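You operate a simulated robot arm through the tools that you are given. There is no shell and no other tool.

You are at the controls of a simulated robot arm. One attempt, no reset.

TASK
Grease the white seal's middle, load it and the yellow spring into the clamped valve, close the lube tin.
Fine: Use the dauber and stand it back in its dish; the spring stands on the seal. The jig clamps end locked. A coat counts when it lies all over at full strength: go over it till it gets no stronger.

It is judged by the outcome, as a careful person would: the job done as asked, and still so three seconds after it is handed in. It fails if anything else is knocked over, pushed out of place, dropped, spilled or broken. Lids that push on must go on centred and level and be pressed home; caps that screw on are set level and turned clockwise until they are tight.

THE ROBOT
A 6-joint arm with a two-finger parallel gripper, fixed in place. Base frame: the origin is at the foot of the arm, x ahead of it, y to its left, z up; the work surface is at about z = 0. Lengths are in mm, angles in degrees, forces in N, time in s.
With the tool pointing down near the work surface it reaches from about 140 to 580 mm from the base axis. Its first joint turns from -66.0 to 66.0 degrees. Payload 2.1 kg.
The tool frame sits at the grasp point between the pads (the TCP): z along the fingers, y along the line on which they close. The tips reach 30 mm beyond it. Largest opening 94 mm; finger width 28, thickness 10; the body of the gripper, 50 by 96 mm, starts 55 mm behind the TCP.
Orientation is that of the tool frame in the base frame, as a unit quaternion [x, y, z, w]. With the fingers straight down and closing along the base's y, the tool's x points along the base's -x, its y along +y and its z along -z.

THE INTERFACE
- The arm moves only by the tool send_rows. Its argument "moves" is a list of rows, each an object of numbers (a shift or turn left out is 0, a gripper value left out holds the last): "dx", "dy", "dz": the shift along the tool's x, y, z in units of 500 mm (1.0 is 500 mm); "ax", "ay", "az": the turn, a rotation vector about the tool's x, y, z in units of 45 degrees (1.0 is 45 degrees); "gripper": the finger opening in mm, from 0 to 94. In form: [{"dx": .., "dy": .., "dz": .., "ax": .., "ay": .., "az": .., "gripper": ..}, ...]. A call has 1 to 20 rows; each row is the pose to reach, as a shift and turn from the pose commanded when the call began, along the tool's axes at that moment. A call with a number of a shift or a turn outside -1 to 1 is refused whole. Rows are played at 5 a second. More than 50 mm and 8.6 degrees between two rows, or a gripper value outside its range, and nothing of the call is played. A pose out of reach is approached as far as the arm can. The call stops where the force on the tool passes 90 N (or 10 N more than at its start, if that is more) or the arm is blocked; 0.2 s more then pass. The fingers move at their own pace (about 72 mm/s each) and stop on an object; they squeeze with about 23 N. The grip force told is the motor's: it shows also when the fingers shut on nothing. Time passes only in rows, and 0.2 s behind the last, so rows that repeat a pose let the fingers close. It gives the time, the measured TCP pose, the force on the tool (base axes), the opening and the grip force at its end, in the units of the frame above (readings bear some noise), with the torque about the TCP (base axes, N m) and any sound that the robot's microphone picked up.
- Cameras (640 x 400 px; columns grow to the right, rows downward): "scene" is fixed at [60.2, -373.5, 488.9]; the picture's right is [0.74, -0.68, 0.00], its down [-0.35, -0.38, -0.86] and it looks along [0.58, 0.63, -0.51] (base axes); focal length 214 px, centre (320, 200). "wrist" rides on the gripper at [76, 14, -103] in the tool frame; the picture's right is [-0.18, 0.98, 0.00], its down [-0.75, -0.14, -0.64] and it looks along [-0.63, -0.12, 0.77] (tool axes); focal length 243 px, centre (320, 200). There is no depth. A picture from a camera that has moved, and an enlarged one, comes with that camera's place and axes in the base frame and with its lens.
- get_image(camera): a new picture of that camera. The clock stands still meanwhile.
- inspect(camera, box): a new picture of the part [left, top, right, bottom] of that camera's present view, enlarged. The clock stands still meanwhile.
- job_done(): hands the job in; it is judged then, once.

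Nothing tells you positions but the pictures and the camera data. Unless the task says otherwise, let go and move clear before handing in.

The tools are called after "Emit:" as a command line: name --argument value ..., lists and objects as JSON in quotes. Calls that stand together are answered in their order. send_rows: Moves the arm, as the interface text tells. Its arguments: {"type":"object","properties":{"moves":{"type":"array","items":{"type":"object","properties":{"dx":{"type":"number"},"dy":{"type":"number"},"dz":{"type":"number"},"ax":{"type":"number"},"ay":{"type":"number"},"az":{"type":"number"},"gripper":{"type":"number"}}}}},"required":["moves"]} The other tools are called the same way: get_image (camera) takes a picture; inspect (camera, box) takes an enlarged picture of a part of a camera's view; job_done () hands the job in.

At the start:

```text
t: 0.0
ee_pos: [290.1, -200.3, 413.6]
tool_rot: [0.0, 1.0, -0.001, 0.0]
force: [0.2, -0.3, -0.2]
ft_torque: [-0.02, 0.01, 0.03]
grip_width: 94.1
grasp_force: 0.0
```

scene: 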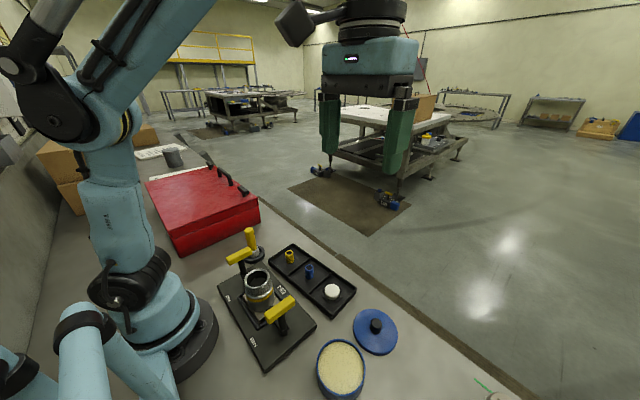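
wrist: 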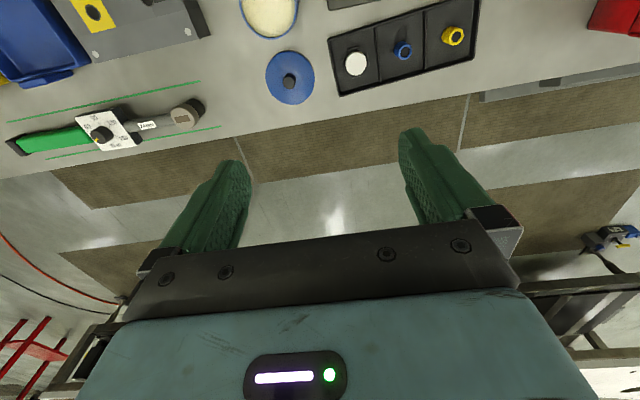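

I see a clamped valve on a jig plate, a three-compartment tray (yellow spring, blue spring, white seal), an open grease tin with its blue lid beside it, and a dauber standing in a dish behind the jig. I'll look closer before moving.

Emit:
inspect --camera "scene" --box '[200, 220, 360, 320]'

Emit:
inspect --camera "scene" --box '[210, 240, 290, 290]'

Emit:
inspect --camera "scene" --box '[270, 240, 430, 400]'

Emit:
inspect --camera "wrist" --box '[220, 0, 480, 120]'

```text
4.00 times, centred on (280, 270) of scene
camera zoom: at [60.2, -373.5, 488.9], right [0.74, -0.68, 0.0], down [-0.35, -0.38, -0.86], along [0.58, 0.63, -0.51], focal length 858 px, centre (480, -80)
```

zoom: 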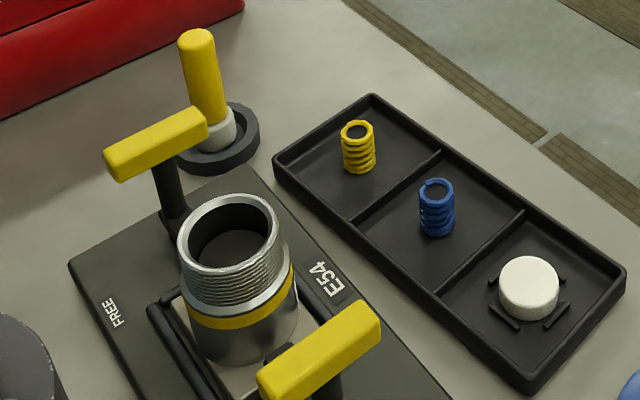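

```text
8.00 times, centred on (250, 265) of scene
camera zoom: at [60.2, -373.5, 488.9], right [0.74, -0.68, 0.0], down [-0.35, -0.38, -0.86], along [0.58, 0.63, -0.51], focal length 1716 px, centre (880, -320)
```

zoom: 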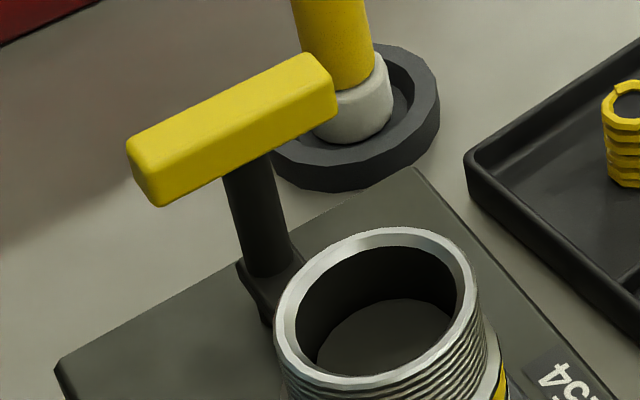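

```text
2.50 times, centred on (350, 320) of scene
camera zoom: at [60.2, -373.5, 488.9], right [0.74, -0.68, 0.0], down [-0.35, -0.38, -0.86], along [0.58, 0.63, -0.51], focal length 536 px, centre (245, -100)
```

zoom: 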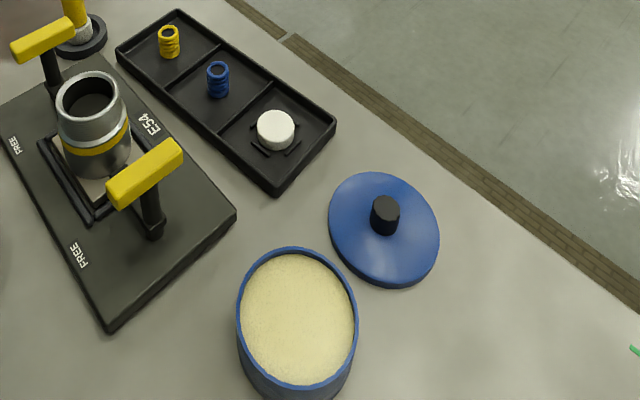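

```text
2.46 times, centred on (350, 60) of wrist
camera zoom: at [214.1, -185.5, 515.7], right [0.18, 0.98, 0.0], down [0.75, -0.14, 0.64], along [0.63, -0.12, -0.77], focal length 597 px, centre (246, 545)
```

zoom: 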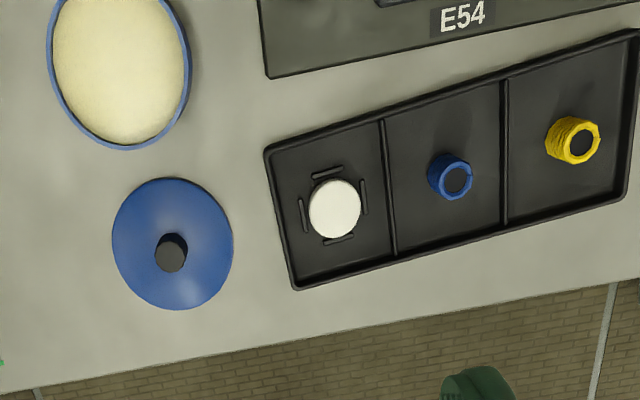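

The layout is clear: dauber near [232,108], valve near [175,-45], yellow spring near [305,28], seal near [318,-138], tin near [210,-268] and lid near [320,-265]. I'll move the wrist camera over the jig for a better look at the clamps and valve.

Emit:
send_rows --moves '[{"dx": 0.03, "dy": 0.0533, "dz": 0.0313}, {"dx": 0.06, "dy": 0.1067, "dz": 0.0627}, {"dx": 0.09, "dy": 0.16, "dz": 0.094}, {"dx": 0.12, "dy": 0.2133, "dz": 0.1253}, {"dx": 0.15, "dy": 0.2667, "dz": 0.1567}, {"dx": 0.18, "dy": 0.32, "dz": 0.188}, {"dx": 0.18, "dy": 0.32, "dz": 0.188}]'

Emit:
get_image --camera "wrist"

Emit:
get_image --camera "scene"

```text
t: 1.6
ee_pos: [201.6, -40.3, 317.3]
tool_rot: [0.0, 1.0, 0.0, 0.001]
force: [1.1, 1.0, 0.0]
ft_torque: [0.01, 0.0, -0.02]
grip_width: 93.9
grasp_force: 0.0
```

```text
taken
camera wrist: at [125.6, -26.7, 420.5], right [0.18, 0.98, 0.0], down [0.75, -0.14, 0.64], along [0.63, -0.12, -0.77], focal length 243 px, centre (320, 200)
```

wrist: 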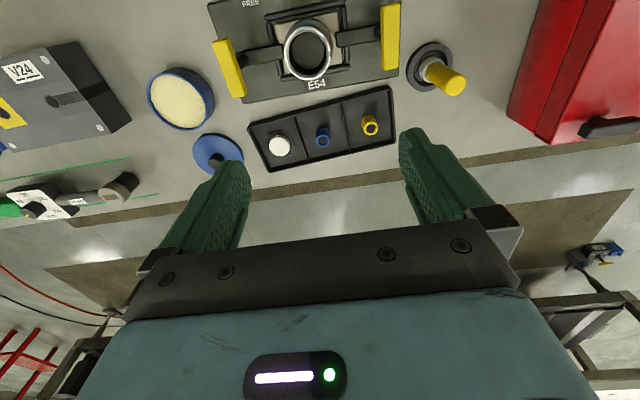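

```text
taken
```

scene: 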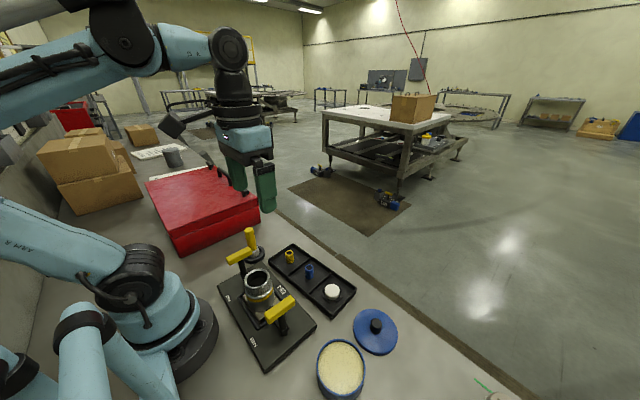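

The jig, tray and dauber are all in the wrist view. I'll zoom in on each.

Emit:
inspect --camera "wrist" --box '[200, 0, 420, 138]'

Emit:
inspect --camera "wrist" --box '[380, 20, 500, 120]'

Emit:
inspect --camera "wrist" --box '[130, 50, 260, 180]'

Emit:
inspect --camera "scene" --box '[210, 260, 320, 380]'

```text
2.90 times, centred on (310, 69) of wrist
camera zoom: at [125.6, -26.7, 420.5], right [0.18, 0.98, 0.0], down [0.75, -0.14, 0.64], along [0.63, -0.12, -0.77], focal length 703 px, centre (349, 580)
```

zoom: 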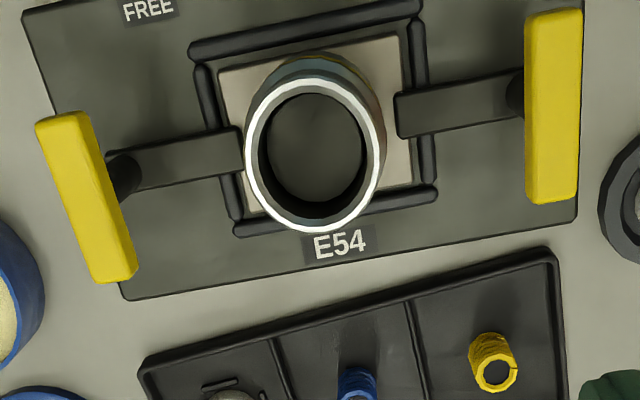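

```text
4.00 times, centred on (440, 70) of wrist
camera zoom: at [125.6, -26.7, 420.5], right [0.18, 0.98, 0.0], down [0.75, -0.14, 0.64], along [0.63, -0.12, -0.77], focal length 970 px, centre (-160, 720)
```

zoom: 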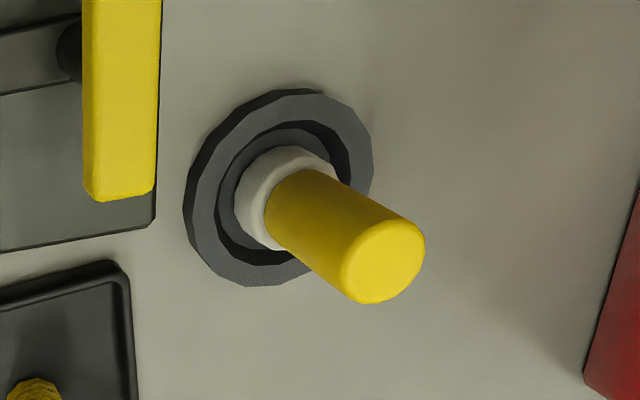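

```text
3.08 times, centred on (195, 115) of wrist
camera zoom: at [125.6, -26.7, 420.5], right [0.18, 0.98, 0.0], down [0.75, -0.14, 0.64], along [0.63, -0.12, -0.77], focal length 746 px, centre (705, 462)
```

zoom: 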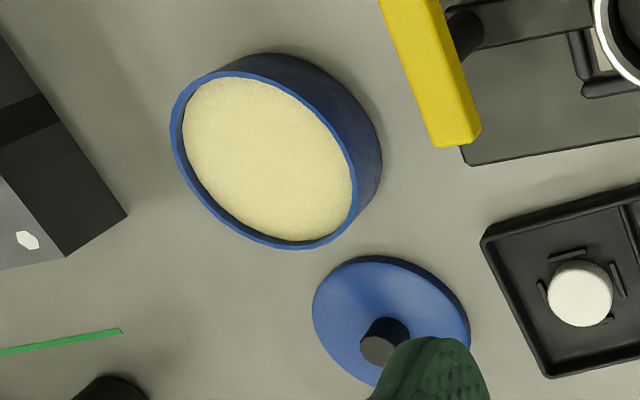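

```text
3.33 times, centred on (265, 320) of scene
camera zoom: at [60.2, -373.5, 488.9], right [0.74, -0.68, 0.0], down [-0.35, -0.38, -0.86], along [0.58, 0.63, -0.51], focal length 715 px, centre (503, -200)
```

zoom: 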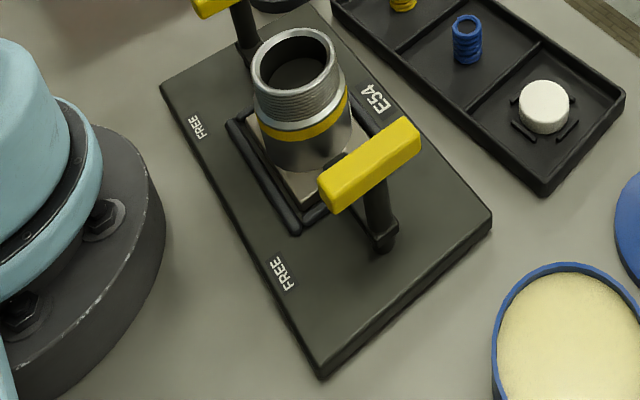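

The handles both run across the plate with their arms onto the valve, so both look locked. I'll go in closer over the tray to see the seal and spring in detail.

Emit:
send_rows --moves '[{"dx": -0.0388, "dy": -0.0326, "dz": 0.049}, {"dx": -0.0776, "dy": -0.0651, "dz": 0.098}, {"dx": -0.1164, "dy": -0.0977, "dz": 0.147}, {"dx": -0.1552, "dy": -0.1303, "dz": 0.196}, {"dx": -0.194, "dy": -0.1628, "dz": 0.245}, {"dx": -0.2328, "dy": -0.1954, "dz": 0.294}, {"dx": -0.2328, "dy": -0.1954, "dz": 0.294}, {"dx": -0.2328, "dy": -0.1954, "dz": 0.294}]'

Emit:
get_image --camera "wrist"

Emit:
inspect --camera "wrist" --box '[270, 50, 370, 140]'

Emit:
inspect --camera "scene" --box '[310, 270, 350, 310]'

```text
t: 3.4
ee_pos: [317.0, -136.8, 172.9]
tool_rot: [0.0, 1.0, 0.0, 0.001]
force: [-0.2, -0.4, -0.6]
ft_torque: [-0.03, -0.01, -0.01]
grip_width: 94.1
grasp_force: 0.0
```

```text
taken
camera wrist: at [241.3, -123.5, 274.5], right [0.18, 0.98, 0.0], down [0.75, -0.14, 0.64], along [0.63, -0.12, -0.77], focal length 243 px, centre (320, 200)
```

wrist: 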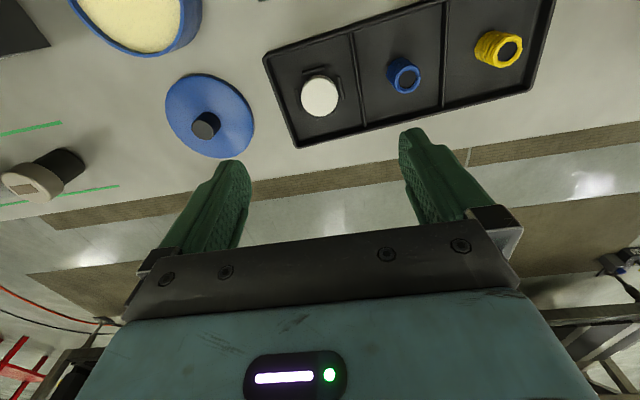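

```text
4.44 times, centred on (320, 95) of wrist
camera zoom: at [241.3, -123.5, 274.5], right [0.18, 0.98, 0.0], down [0.75, -0.14, 0.64], along [0.63, -0.12, -0.77], focal length 1078 px, centre (320, 667)
```

zoom: 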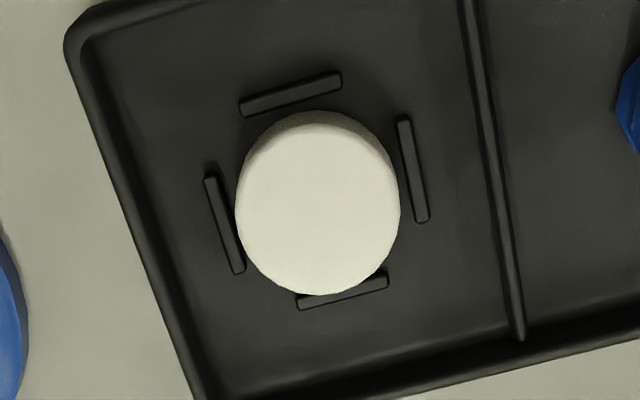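

```text
10.00 times, centred on (330, 290) of scene
camera zoom: at [60.2, -373.5, 488.9], right [0.74, -0.68, 0.0], down [-0.35, -0.38, -0.86], along [0.58, 0.63, -0.51], focal length 2145 px, centre (220, -700)
```

zoom: 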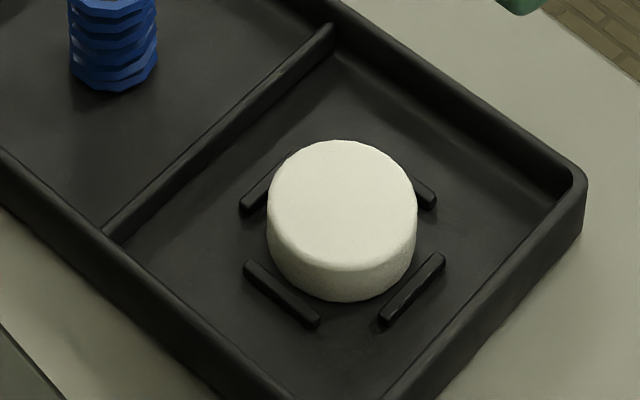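

The seal is a plain white disc about 38 mm across and 16–18 mm tall at about [318,-138]. Next I'll take close-ups of the spring, lid, tin and valve bore to get dimensions.

Emit:
inspect --camera "scene" --box '[270, 240, 310, 280]'

Emit:
inspect --camera "wrist" --box '[450, 0, 550, 90]'

Emit:
inspect --camera "scene" --box '[225, 250, 295, 340]'

Emit:
inspect --camera "scene" --box '[300, 300, 410, 400]'

Emit:
inspect --camera "wrist" --box '[150, 50, 270, 170]'

Emit:
inspect --camera "scene" --box '[225, 215, 285, 275]'

```text
10.00 times, centred on (290, 260) of scene
camera zoom: at [60.2, -373.5, 488.9], right [0.74, -0.68, 0.0], down [-0.35, -0.38, -0.86], along [0.58, 0.63, -0.51], focal length 2145 px, centre (620, -400)
```

zoom: 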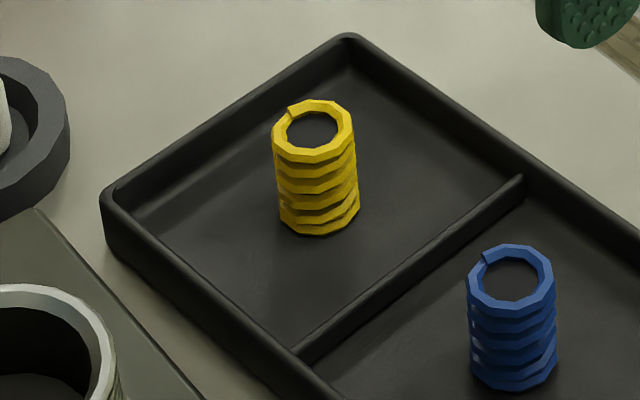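

```text
4.44 times, centred on (500, 45) of wrist
camera zoom: at [241.3, -123.5, 274.5], right [0.18, 0.98, 0.0], down [0.75, -0.14, 0.64], along [0.63, -0.12, -0.77], focal length 1078 px, centre (-480, 889)
```

zoom: 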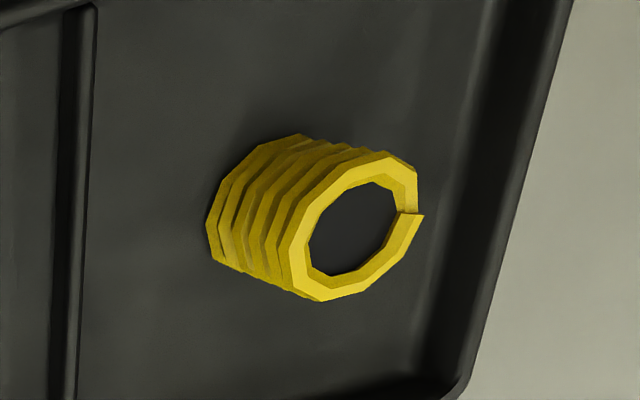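

```text
4.44 times, centred on (260, 295) of scene
camera zoom: at [60.2, -373.5, 488.9], right [0.74, -0.68, 0.0], down [-0.35, -0.38, -0.86], along [0.58, 0.63, -0.51], focal length 953 px, centre (587, -222)
```

zoom: 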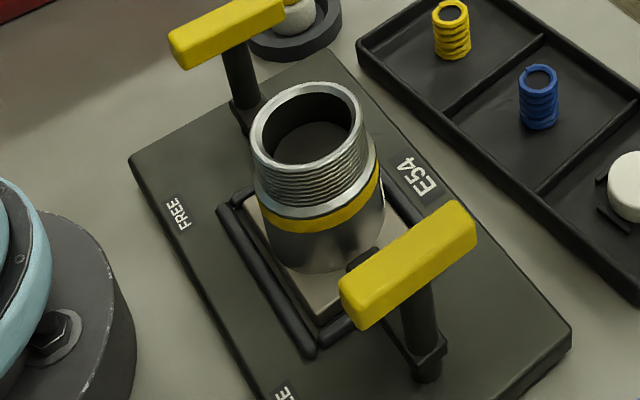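

```text
4.00 times, centred on (355, 350) of scene
camera zoom: at [60.2, -373.5, 488.9], right [0.74, -0.68, 0.0], down [-0.35, -0.38, -0.86], along [0.58, 0.63, -0.51], focal length 858 px, centre (180, -400)
```

zoom: 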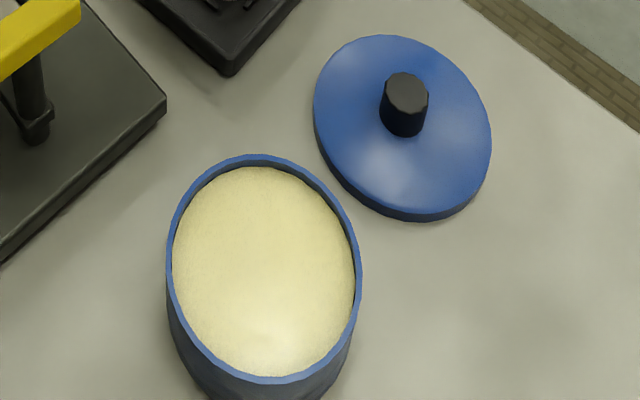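

```text
3.33 times, centred on (210, 110) of wrist
camera zoom: at [241.3, -123.5, 274.5], right [0.18, 0.98, 0.0], down [0.75, -0.14, 0.64], along [0.63, -0.12, -0.77], focal length 809 px, centre (687, 500)
```

zoom: 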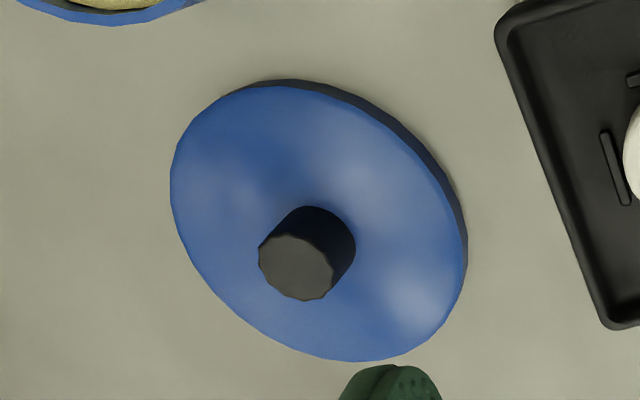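

```text
6.67 times, centred on (255, 245) of scene
camera zoom: at [60.2, -373.5, 488.9], right [0.74, -0.68, 0.0], down [-0.35, -0.38, -0.86], along [0.58, 0.63, -0.51], focal length 1430 px, centre (753, -100)
```

zoom: 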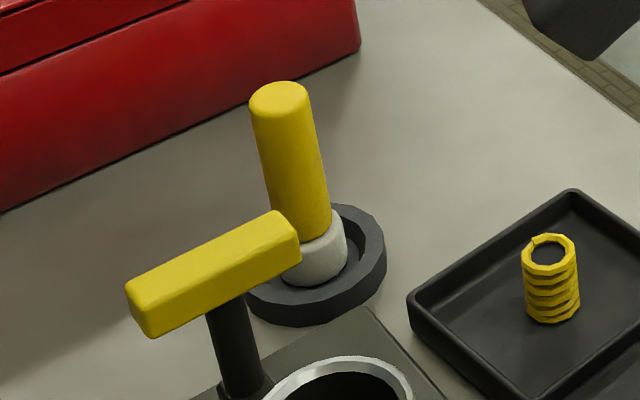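

Triangulated: valve rim [171,-49] at z≈100 with a ~43 mm bore, and the yellow spring at [305.4,26.6], ~24 mm across with its top at z≈35. The dauber is at [237,122] with its top at z≈102, the tin at [209,-268] with its rim at z≈34, and the lid knob at about [323,-265] with its top at z≈30. Next I'll go above the dauber and refine its position.

Emit:
send_rows --moves '[{"dx": 0.0, "dy": 0.0, "dz": -0.06}, {"dx": 0.02, "dy": 0.065, "dz": -0.075}, {"dx": 0.04, "dy": 0.13, "dz": -0.075}, {"dx": 0.06, "dy": 0.195, "dz": -0.075}, {"dx": 0.08, "dy": 0.26, "dz": -0.075}, {"dx": 0.1, "dy": 0.325, "dz": -0.075}, {"dx": 0.12, "dy": 0.39, "dz": -0.075}, {"dx": 0.14, "dy": 0.455, "dz": -0.075}, {"dx": 0.159, "dy": 0.52, "dz": -0.075}, {"dx": 0.159, "dy": 0.52, "dz": -0.075}, {"dx": 0.159, "dy": 0.52, "dz": -0.075}]'

Emit:
get_image --camera "wrist"

Emit:
inspect --camera "wrist" --box '[270, 70, 370, 170]'

Emit:
get_image --camera "scene"

```text
t: 5.8
ee_pos: [236.8, 123.5, 210.3]
tool_rot: [0.002, 1.0, 0.001, 0.001]
force: [0.0, 0.3, 0.0]
ft_torque: [0.01, -0.02, -0.02]
grip_width: 94.2
grasp_force: 0.1
```

```text
taken
camera wrist: at [160.9, 138.1, 312.5], right [0.18, 0.98, 0.0], down [0.75, -0.14, 0.64], along [0.63, -0.12, -0.77], focal length 243 px, centre (320, 200)
```

wrist: 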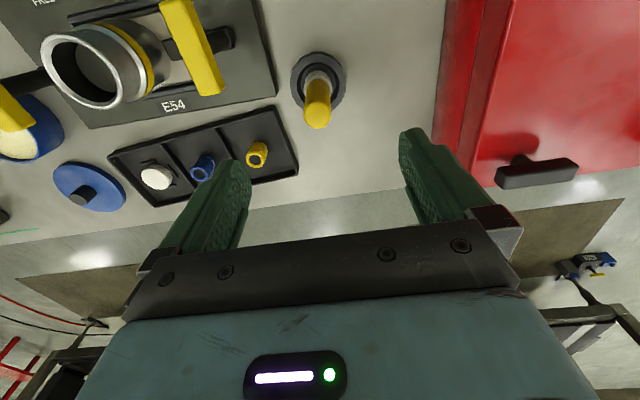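

```text
4.00 times, centred on (320, 120) of wrist
camera zoom: at [160.9, 138.1, 312.5], right [0.18, 0.98, 0.0], down [0.75, -0.14, 0.64], along [0.63, -0.12, -0.77], focal length 970 px, centre (320, 520)
```

zoom: 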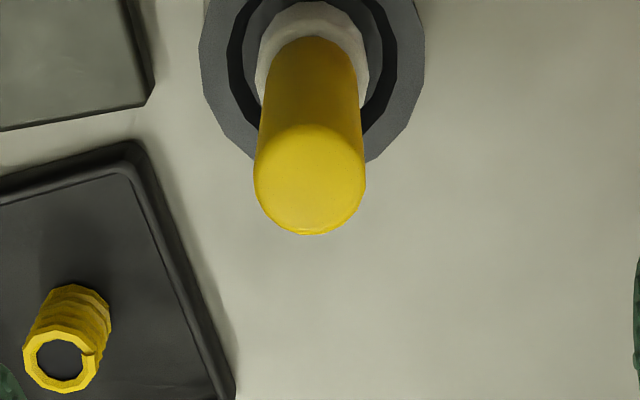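

```text
taken
```

scene: 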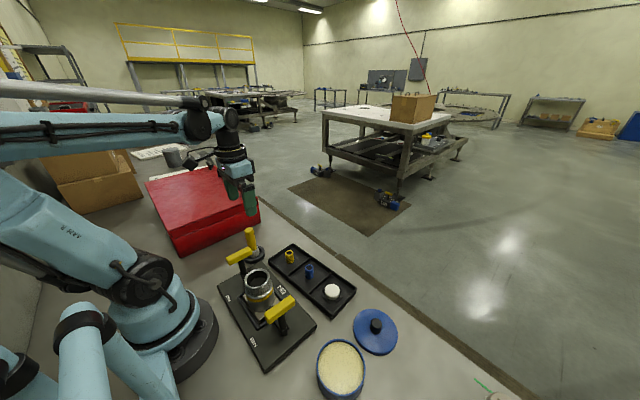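

The dauber's axis is at about [238.5,121.7] and its handle is 24 mm across. I'll set the opening to 56 mm, lower to just above it, and check alignment.

Emit:
send_rows --moves '[{"dx": -0.001, "dy": -0.001, "dz": 0.05, "gripper": 56}, {"dx": -0.002, "dy": -0.0022, "dz": 0.1, "gripper": 56}, {"dx": -0.002, "dy": -0.0022, "dz": 0.14, "gripper": 56}, {"dx": -0.002, "dy": -0.0022, "dz": 0.14, "gripper": 56}]'

Emit:
get_image --camera "wrist"

```text
t: 6.8
ee_pos: [238.1, 120.8, 138.3]
tool_rot: [0.0, 1.0, 0.0, 0.0]
force: [-0.7, 0.3, 0.3]
ft_torque: [-0.01, 0.01, 0.0]
grip_width: 56.1
grasp_force: 0.1
```

```text
taken
camera wrist: at [161.6, 135.6, 241.8], right [0.18, 0.98, 0.0], down [0.75, -0.14, 0.64], along [0.63, -0.12, -0.77], focal length 243 px, centre (320, 200)
```

wrist: 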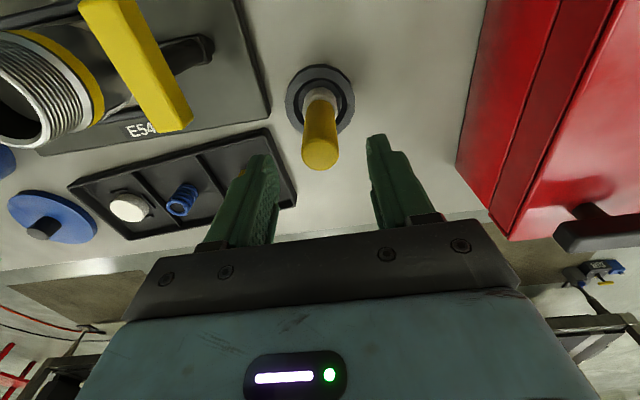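

The dauber sits right on the tool axis. I'll descend and close on the handle.

Emit:
send_rows --moves '[{"dz": 0.03}, {"dz": 0.06}, {"dz": 0.09}, {"dz": 0.12}, {"dz": 0.13}, {"dz": 0.13}, {"dz": 0.13, "gripper": 40}, {"dz": 0.13, "gripper": 30}, {"dz": 0.13, "gripper": 15}, {"dz": 0.13, "gripper": 15}, {"dz": 0.13, "gripper": 15}]'

Emit:
get_image --camera "wrist"

Emit:
inspect --camera "scene" --box '[215, 205, 295, 285]'

```text
t: 9.2
ee_pos: [238.4, 123.1, 75.0]
tool_rot: [0.0, 1.0, 0.0, 0.001]
force: [-0.2, 0.8, 0.9]
ft_torque: [-0.06, 0.0, 0.0]
grip_width: 23.8
grasp_force: 23.2
```

```text
taken
camera wrist: at [162.7, 135.6, 177.5], right [0.18, 0.98, 0.0], down [0.75, -0.14, 0.64], along [0.63, -0.12, -0.77], focal length 243 px, centre (320, 200)
```

wrist: 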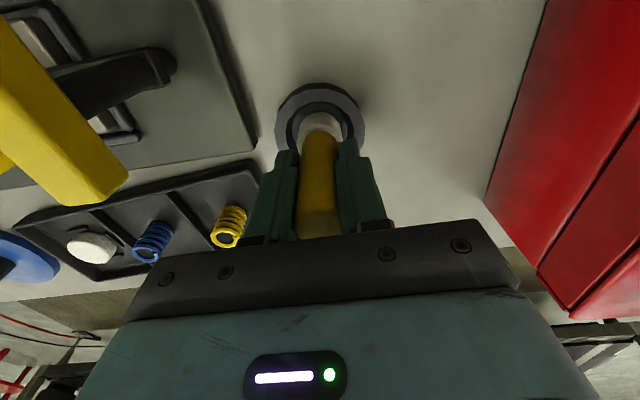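

```text
5.00 times, centred on (255, 245) of scene
camera zoom: at [60.2, -373.5, 488.9], right [0.74, -0.68, 0.0], down [-0.35, -0.38, -0.86], along [0.58, 0.63, -0.51], focal length 1072 px, centre (645, -25)
```

zoom: 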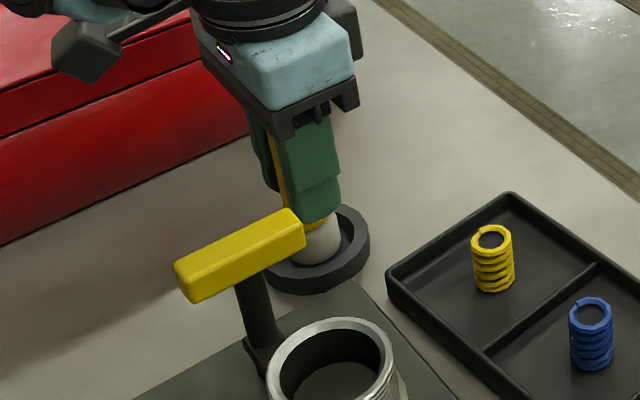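

The dauber is gripped (23.8 mm wide). I'll lift it straight up and carry it at a safe height to above the tin.

Emit:
send_rows --moves '[{"dz": -0.02}, {"dz": -0.06}, {"dz": -0.13}, {"dz": -0.2}, {"dz": -0.27}, {"dx": 0.005, "dy": -0.06, "dz": -0.27}, {"dx": 0.01, "dy": -0.125, "dz": -0.27}, {"dx": 0.015, "dy": -0.19, "dz": -0.27}, {"dx": 0.02, "dy": -0.255, "dz": -0.27}, {"dx": 0.025, "dy": -0.32, "dz": -0.27}, {"dx": 0.03, "dy": -0.385, "dz": -0.27}, {"dx": 0.035, "dy": -0.45, "dz": -0.27}, {"dx": 0.04, "dy": -0.515, "dz": -0.27}, {"dx": 0.045, "dy": -0.58, "dz": -0.27}, {"dx": 0.05, "dy": -0.645, "dz": -0.27}, {"dx": 0.055, "dy": -0.71, "dz": -0.27}, {"dx": 0.0596, "dy": -0.76, "dz": -0.27}, {"dx": 0.0596, "dy": -0.7798, "dz": -0.27}, {"dx": 0.0596, "dy": -0.7798, "dz": -0.27}, {"dx": 0.0596, "dy": -0.7798, "dz": -0.27}]'

Emit:
get_image --camera "wrist"

Emit:
get_image --camera "scene"

```text
t: 13.4
ee_pos: [209.1, -268.4, 210.5]
tool_rot: [0.0, 1.0, 0.0, 0.001]
force: [-0.5, -0.6, -0.6]
ft_torque: [0.0, -0.01, 0.01]
grip_width: 23.9
grasp_force: 22.4
```

```text
taken
camera wrist: at [132.0, -254.1, 312.9], right [0.18, 0.98, 0.0], down [0.75, -0.14, 0.64], along [0.63, -0.12, -0.77], focal length 243 px, centre (320, 200)
```

wrist: 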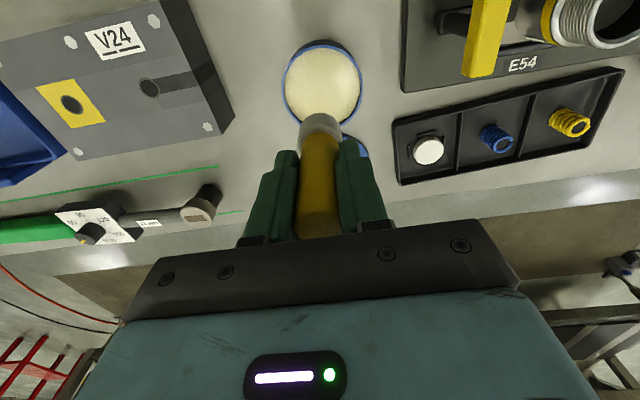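

```text
taken
```

scene: 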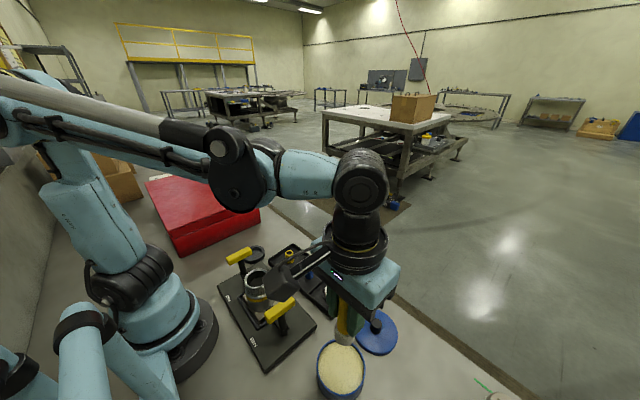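

The head is centred over the tin. I'll lower it to just above the grease and look.

Emit:
send_rows --moves '[{"dz": 0.05}, {"dz": 0.1}, {"dz": 0.15}, {"dz": 0.18}, {"dz": 0.19}, {"dz": 0.19}]'

Emit:
get_image --camera "wrist"

Emit:
inspect --camera "scene" --box '[290, 300, 410, 400]'

```text
t: 14.8
ee_pos: [208.8, -268.8, 115.9]
tool_rot: [0.0, 1.0, 0.0, 0.001]
force: [-1.2, -0.7, 0.0]
ft_torque: [0.02, 0.01, -0.02]
grip_width: 23.9
grasp_force: 23.4
```

```text
taken
camera wrist: at [132.8, -253.9, 217.9], right [0.18, 0.98, 0.0], down [0.75, -0.14, 0.64], along [0.63, -0.12, -0.77], focal length 243 px, centre (320, 200)
```

wrist: 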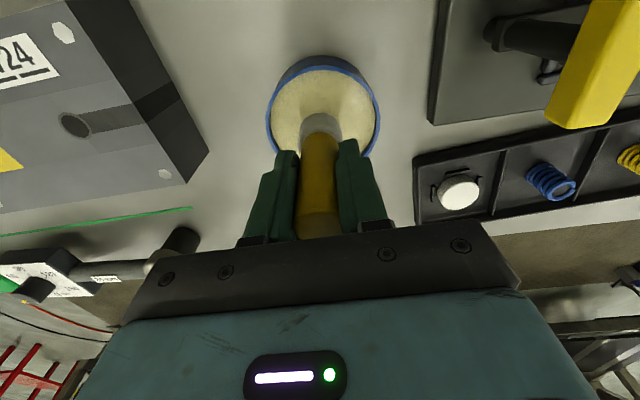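

```text
4.00 times, centred on (350, 350) of scene
camera zoom: at [60.2, -373.5, 488.9], right [0.74, -0.68, 0.0], down [-0.35, -0.38, -0.86], along [0.58, 0.63, -0.51], focal length 858 px, centre (200, -400)
```

zoom: 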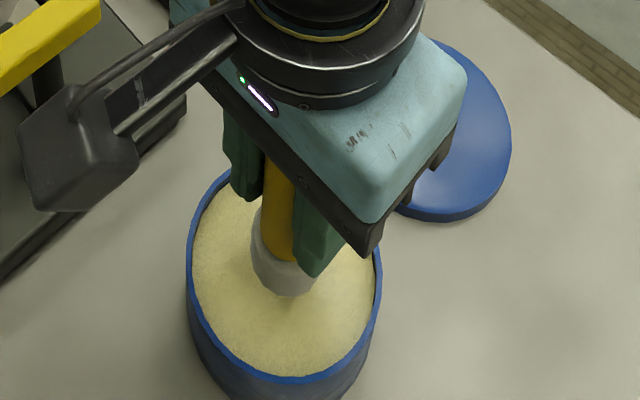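

The head is just above the grease with no contact yet. I'll lower it in small steps and watch the force.

Emit:
send_rows --moves '[{"dz": 0.006}, {"dz": 0.012}, {"dz": 0.018}, {"dz": 0.022}]'

Emit:
inspect --camera "scene" --box '[320, 340, 370, 390]'

Emit:
inspect --camera "wrist" --box '[260, 50, 390, 170]'

```text
t: 15.8
ee_pos: [208.2, -268.7, 102.9]
tool_rot: [0.0, 1.0, -0.001, 0.001]
force: [0.7, 0.4, -1.5]
ft_torque: [-0.02, 0.0, 0.02]
grip_width: 24.0
grasp_force: 23.0
```

```text
8.00 times, centred on (345, 365) of scene
camera zoom: at [60.2, -373.5, 488.9], right [0.74, -0.68, 0.0], down [-0.35, -0.38, -0.86], along [0.58, 0.63, -0.51], focal length 1716 px, centre (120, -1120)
```

zoom: 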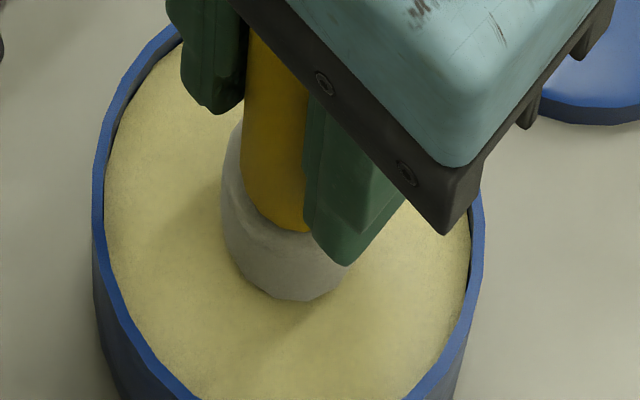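

```text
3.33 times, centred on (325, 110) of wrist
camera zoom: at [132.8, -254.4, 205.8], right [0.18, 0.98, 0.0], down [0.75, -0.14, 0.64], along [0.63, -0.12, -0.77], focal length 809 px, centre (303, 500)
```

zoom: 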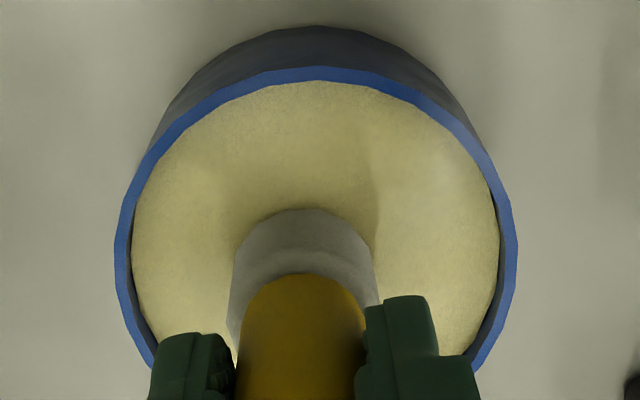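

Emit:
send_rows --moves '[{"dz": 0.004}, {"dz": 0.008}, {"dz": 0.012}]'

Emit:
inspect --camera "scene" --box '[320, 340, 370, 390]'

```text
t: 16.6
ee_pos: [209.1, -268.2, 98.2]
tool_rot: [-0.001, 1.0, 0.0, 0.001]
force: [-0.2, 0.4, 21.0]
ft_torque: [0.03, -0.01, -0.02]
grip_width: 24.0
grasp_force: 23.3
```

```text
8.00 times, centred on (345, 365) of scene
camera zoom: at [60.1, -373.4, 489.0], right [0.74, -0.68, 0.0], down [-0.35, -0.38, -0.86], along [0.58, 0.63, -0.51], focal length 1716 px, centre (120, -1120)
```

zoom: 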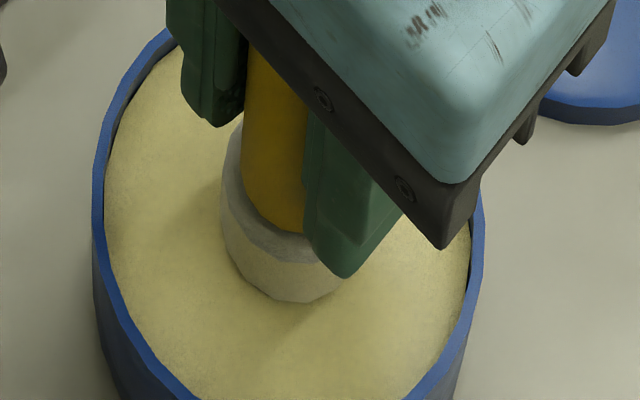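

The head met the grease with 21 N and its lower band is now coloured yellow. It also slid up about 5 mm in the grip. I'll lift and carry it over to the seal.

Emit:
send_rows --moves '[{"dz": -0.01}, {"dz": -0.04}, {"dz": -0.09}, {"dz": -0.144}, {"dx": -0.03, "dy": 0.036, "dz": -0.144}, {"dx": -0.07, "dy": 0.084, "dz": -0.144}, {"dx": -0.11, "dy": 0.132, "dz": -0.144}, {"dx": -0.15, "dy": 0.18, "dz": -0.144}, {"dx": -0.19, "dy": 0.228, "dz": -0.144}, {"dx": -0.21, "dy": 0.252, "dz": -0.144}, {"dx": -0.2186, "dy": 0.2604, "dz": -0.144}, {"dx": -0.2186, "dy": 0.2604, "dz": -0.144}, {"dx": -0.2186, "dy": 0.2604, "dz": -0.144}]'

Emit:
get_image --camera "wrist"

Emit:
inspect --camera "scene" --box '[290, 240, 400, 350]'

Emit:
inspect --camera "scene" --box '[310, 320, 380, 400]'

```text
t: 19.4
ee_pos: [317.9, -138.7, 171.0]
tool_rot: [0.0, 1.0, -0.001, 0.001]
force: [0.0, -0.9, -0.4]
ft_torque: [-0.02, 0.03, 0.0]
grip_width: 24.3
grasp_force: 23.2
```

```text
taken
camera wrist: at [241.8, -124.2, 271.9], right [0.18, 0.98, 0.0], down [0.75, -0.14, 0.64], along [0.63, -0.12, -0.77], focal length 243 px, centre (320, 200)
```

wrist: 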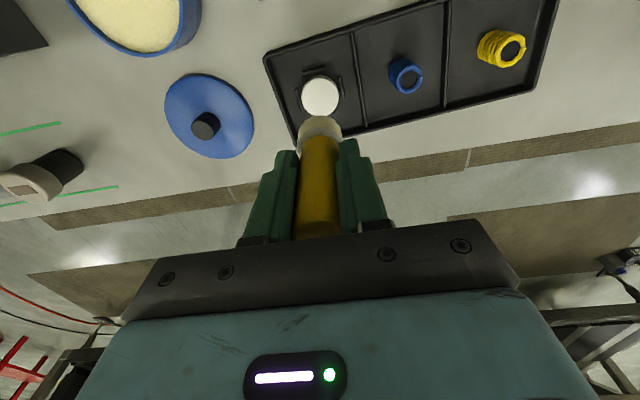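

```text
3.64 times, centred on (345, 295) of scene
camera zoom: at [60.2, -373.5, 488.9], right [0.74, -0.68, 0.0], down [-0.35, -0.38, -0.86], along [0.58, 0.63, -0.51], focal length 780 px, centre (229, -146)
```

zoom: 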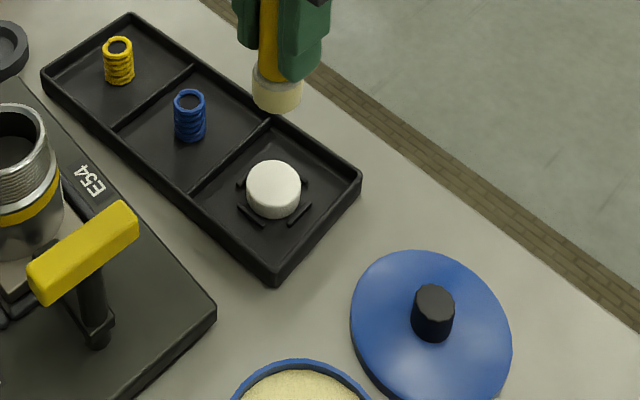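

```text
5.00 times, centred on (345, 360) of scene
camera zoom: at [60.2, -373.5, 488.9], right [0.74, -0.68, 0.0], down [-0.35, -0.38, -0.86], along [0.58, 0.63, -0.51], focal length 1072 px, centre (195, -600)
```

zoom: 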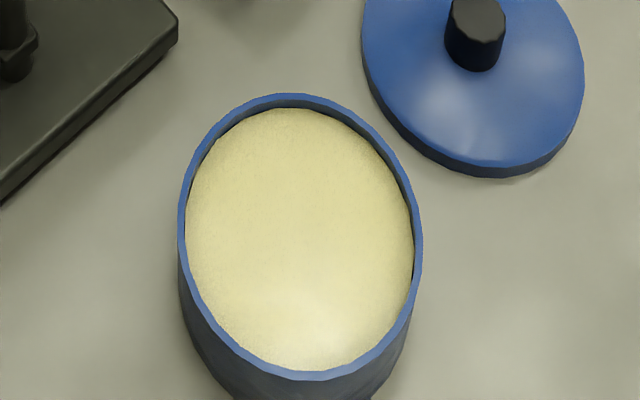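

The head is loaded with grease and the seal lies straight below it. I'll lower to just above the seal, then go down in small steps.

Emit:
send_rows --moves '[{"dz": 0.04}, {"dz": 0.08}, {"dz": 0.12}, {"dz": 0.144}, {"dz": 0.144}]'

Emit:
inspect --camera "scene" --box '[300, 250, 370, 320]'

Emit:
inspect --camera "wrist" --box '[260, 60, 380, 180]'

```text
t: 20.6
ee_pos: [317.7, -138.9, 99.2]
tool_rot: [0.001, 1.0, 0.0, 0.001]
force: [0.2, -0.8, -0.6]
ft_torque: [0.0, 0.01, 0.02]
grip_width: 23.9
grasp_force: 22.8
```

```text
5.71 times, centred on (335, 285) of scene
camera zoom: at [60.2, -373.5, 488.9], right [0.74, -0.68, 0.0], down [-0.35, -0.38, -0.86], along [0.58, 0.63, -0.51], focal length 1226 px, centre (234, -286)
```

zoom: 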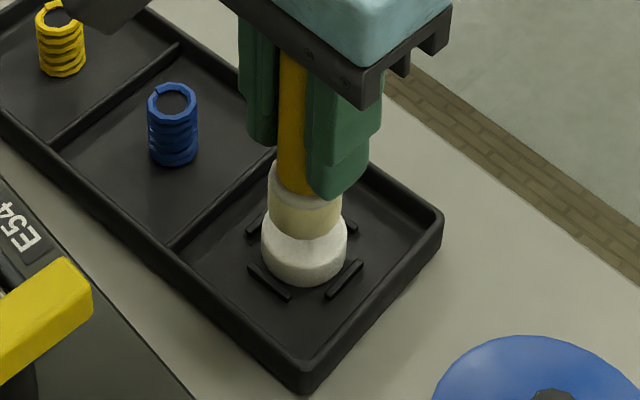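

```text
3.33 times, centred on (320, 120) of wrist
camera zoom: at [241.5, -124.6, 200.2], right [0.18, 0.98, 0.0], down [0.75, -0.14, 0.64], along [0.63, -0.12, -0.77], focal length 809 px, centre (320, 467)
```

zoom: 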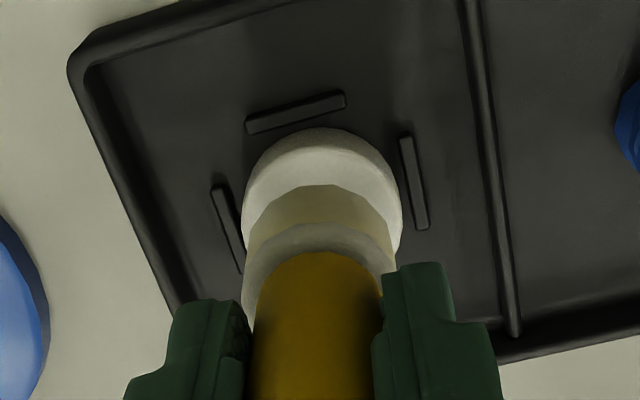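

The head is centred and about 10 mm above the seal. I'll continue down gently.

Emit:
send_rows --moves '[{"dz": 0.006}, {"dz": 0.012}, {"dz": 0.016}, {"dz": 0.018}]'

Emit:
send_rows --moves '[{"dz": 0.002}, {"dz": 0.003}]'

Emit:
inspect --camera "scene" --box '[300, 250, 370, 320]'

```text
t: 21.6
ee_pos: [318.7, -139.5, 90.0]
tool_rot: [0.0, 1.0, 0.0, 0.001]
force: [-0.7, -0.5, -0.7]
ft_torque: [0.02, 0.01, -0.01]
grip_width: 24.1
grasp_force: 23.0
```

```text
t: 22.2
ee_pos: [317.7, -139.9, 86.4]
tool_rot: [0.001, 1.0, 0.0, 0.001]
force: [0.5, -0.1, 0.6]
ft_torque: [-0.02, 0.04, 0.01]
grip_width: 24.5
grasp_force: 23.0
```

```text
5.71 times, centred on (335, 285) of scene
camera zoom: at [60.2, -373.5, 488.9], right [0.74, -0.68, 0.0], down [-0.35, -0.38, -0.86], along [0.58, 0.63, -0.51], focal length 1226 px, centre (234, -286)
```

zoom: 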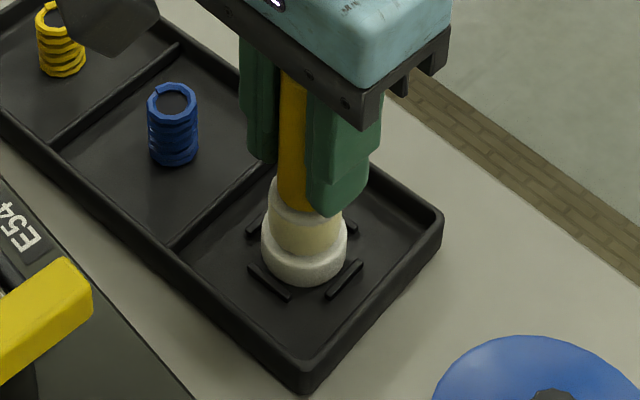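

Emit:
send_rows --moves '[{"dz": 0.001}, {"dz": 0.002}]'

Emit:
send_rows --moves '[{"dz": 0.001}, {"dz": 0.002}]'

```text
t: 22.8
ee_pos: [317.7, -138.2, 86.6]
tool_rot: [0.0, 1.0, -0.001, 0.002]
force: [-0.5, -0.1, 0.2]
ft_torque: [-0.01, -0.02, 0.0]
grip_width: 24.1
grasp_force: 23.0
```

```text
t: 23.4
ee_pos: [318.2, -138.7, 84.9]
tool_rot: [0.001, 1.0, 0.0, 0.0]
force: [-0.1, -0.4, -0.8]
ft_torque: [0.05, -0.01, -0.01]
grip_width: 23.8
grasp_force: 23.0
```

Emit:
send_rows --moves '[{"dz": 0.001}, {"dz": 0.0015}]'

Emit:
send_rows --moves '[{"dz": 0.001}, {"dz": 0.0015}]'

Emit:
inspect --camera "scene" --box '[310, 260, 360, 310]'

```text
t: 24.0
ee_pos: [318.7, -138.1, 84.4]
tool_rot: [0.0, 1.0, -0.002, 0.001]
force: [-1.2, -0.1, 12.0]
ft_torque: [-0.02, 0.06, 0.02]
grip_width: 24.2
grasp_force: 22.7
```

```text
t: 24.6
ee_pos: [318.0, -138.9, 82.8]
tool_rot: [0.001, 1.0, -0.001, 0.001]
force: [0.1, -1.6, 20.7]
ft_torque: [-0.15, -0.06, -0.01]
grip_width: 23.8
grasp_force: 23.1
```

```text
8.00 times, centred on (335, 285) of scene
camera zoom: at [60.1, -373.5, 489.0], right [0.74, -0.68, 0.0], down [-0.35, -0.38, -0.86], along [0.58, 0.63, -0.51], focal length 1716 px, centre (200, -480)
```

zoom: 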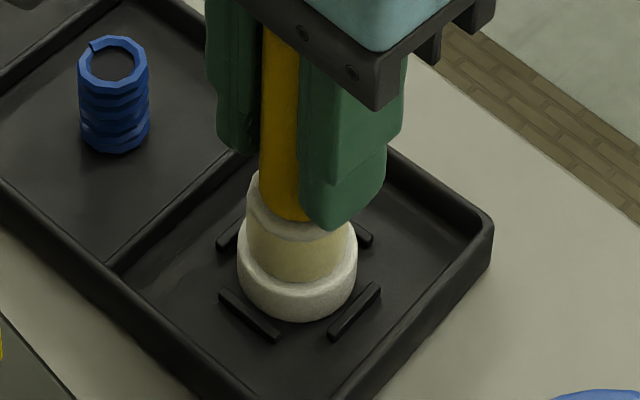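

The head touched the seal at C z≈84.8 and now presses with about 20 N. I'll ease off a little and make small light strokes around the centre, then lift and look.

Emit:
send_rows --moves '[{"dz": -0.001}, {"dx": 0.003, "dz": -0.001}, {"dx": 0.006, "dz": -0.001}, {"dx": 0.0042, "dy": 0.0042, "dz": -0.001}, {"dy": 0.006, "dz": -0.001}, {"dx": -0.0042, "dy": 0.0042, "dz": -0.001}, {"dx": -0.006, "dz": -0.001}, {"dx": -0.0042, "dy": -0.0042, "dz": -0.001}, {"dy": -0.006, "dz": -0.001}, {"dx": 0.0042, "dy": -0.0042, "dz": -0.001}, {"dx": 0.006, "dz": -0.001}, {"dx": 0.003, "dz": -0.001}, {"dz": -0.001}]'

Emit:
send_rows --moves '[{"dz": -0.01}, {"dz": -0.03}, {"dz": -0.06}, {"dz": -0.1}, {"dz": -0.14}, {"dz": -0.14}]'

Emit:
inspect --camera "scene" --box '[310, 270, 350, 310]'

Emit:
inspect --camera "wrist" --box '[260, 60, 380, 180]'

```text
t: 27.4
ee_pos: [319.6, -139.1, 85.1]
tool_rot: [-0.001, 1.0, 0.0, 0.001]
force: [0.3, 0.3, -0.7]
ft_torque: [0.01, -0.02, -0.01]
grip_width: 24.0
grasp_force: 23.2
```

```text
t: 28.8
ee_pos: [318.1, -141.4, 153.4]
tool_rot: [0.0, 1.0, 0.0, 0.0]
force: [-0.3, 0.6, 0.0]
ft_torque: [0.0, 0.03, -0.02]
grip_width: 24.2
grasp_force: 22.8
```

```text
10.00 times, centred on (330, 290) of scene
camera zoom: at [60.2, -373.5, 488.9], right [0.74, -0.68, 0.0], down [-0.35, -0.38, -0.86], along [0.58, 0.63, -0.51], focal length 2145 px, centre (220, -700)
```

zoom: 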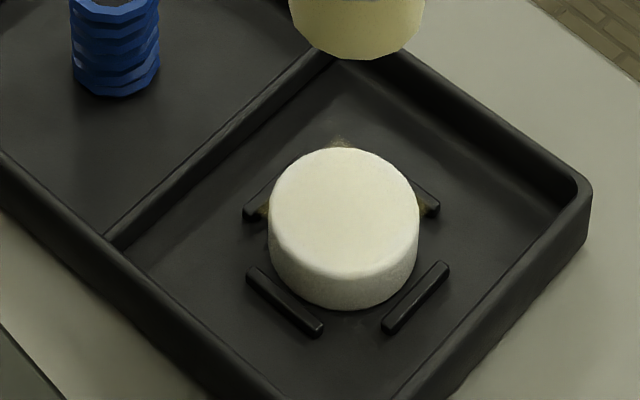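

```text
3.33 times, centred on (320, 120) of wrist
camera zoom: at [242.4, -125.7, 256.7], right [0.18, 0.98, 0.0], down [0.75, -0.14, 0.64], along [0.63, -0.12, -0.77], focal length 809 px, centre (320, 467)
```

zoom: 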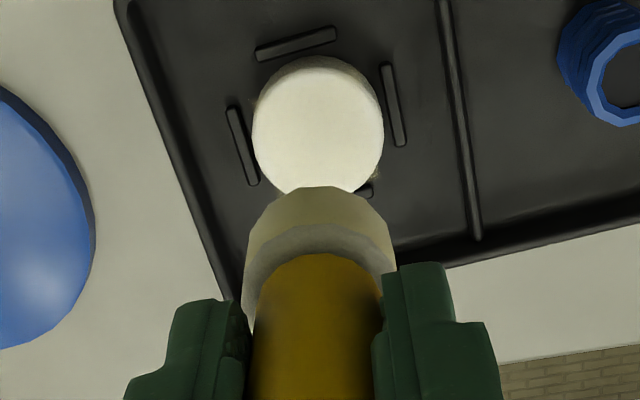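

The seal top looks creamier, but faint smears show on the tray and the tray shifted by 1–2 mm. From here I'll use vertical dabs only. I'll look closer at the coat first.

Emit:
inspect --camera "scene" --box '[322, 280, 346, 304]'

Emit:
inspect --camera "wrist" --box '[290, 70, 350, 130]'

Emit:
inspect --camera "scene" --box '[265, 235, 365, 325]'

```text
16.00 times, centred on (334, 292) of scene
camera zoom: at [60.2, -373.5, 488.9], right [0.74, -0.68, 0.0], down [-0.35, -0.38, -0.86], along [0.58, 0.63, -0.51], focal length 3432 px, centre (96, -1272)
```

zoom: 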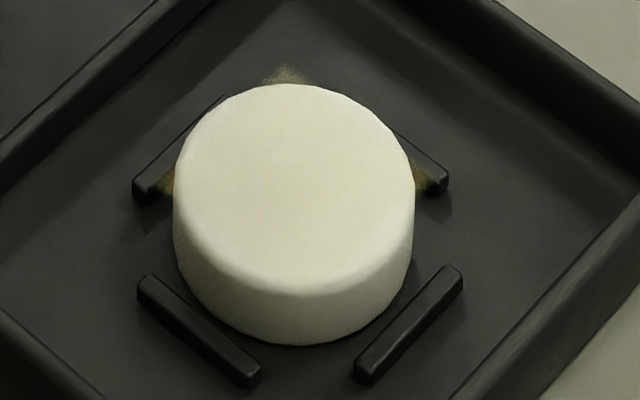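

```text
6.67 times, centred on (320, 100) of wrist
camera zoom: at [242.4, -125.7, 256.7], right [0.18, 0.98, 0.0], down [0.75, -0.14, 0.64], along [0.63, -0.12, -0.77], focal length 1618 px, centre (320, 867)
```

zoom: 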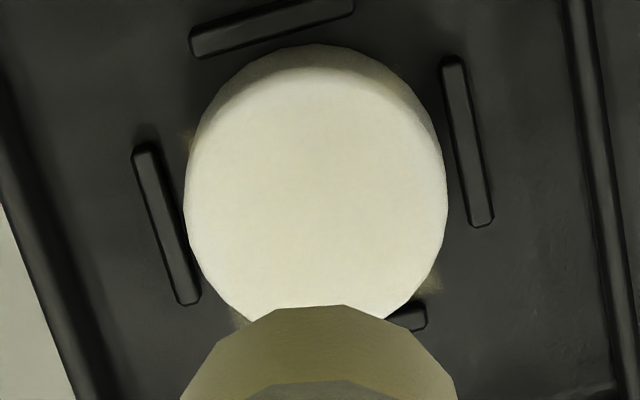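

```text
4.44 times, centred on (315, 280) of scene
camera zoom: at [60.2, -373.5, 488.9], right [0.74, -0.68, 0.0], down [-0.35, -0.38, -0.86], along [0.58, 0.63, -0.51], focal length 953 px, centre (342, -156)
```

zoom: 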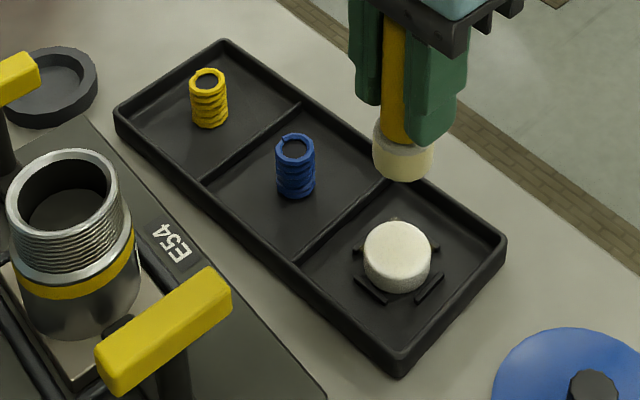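

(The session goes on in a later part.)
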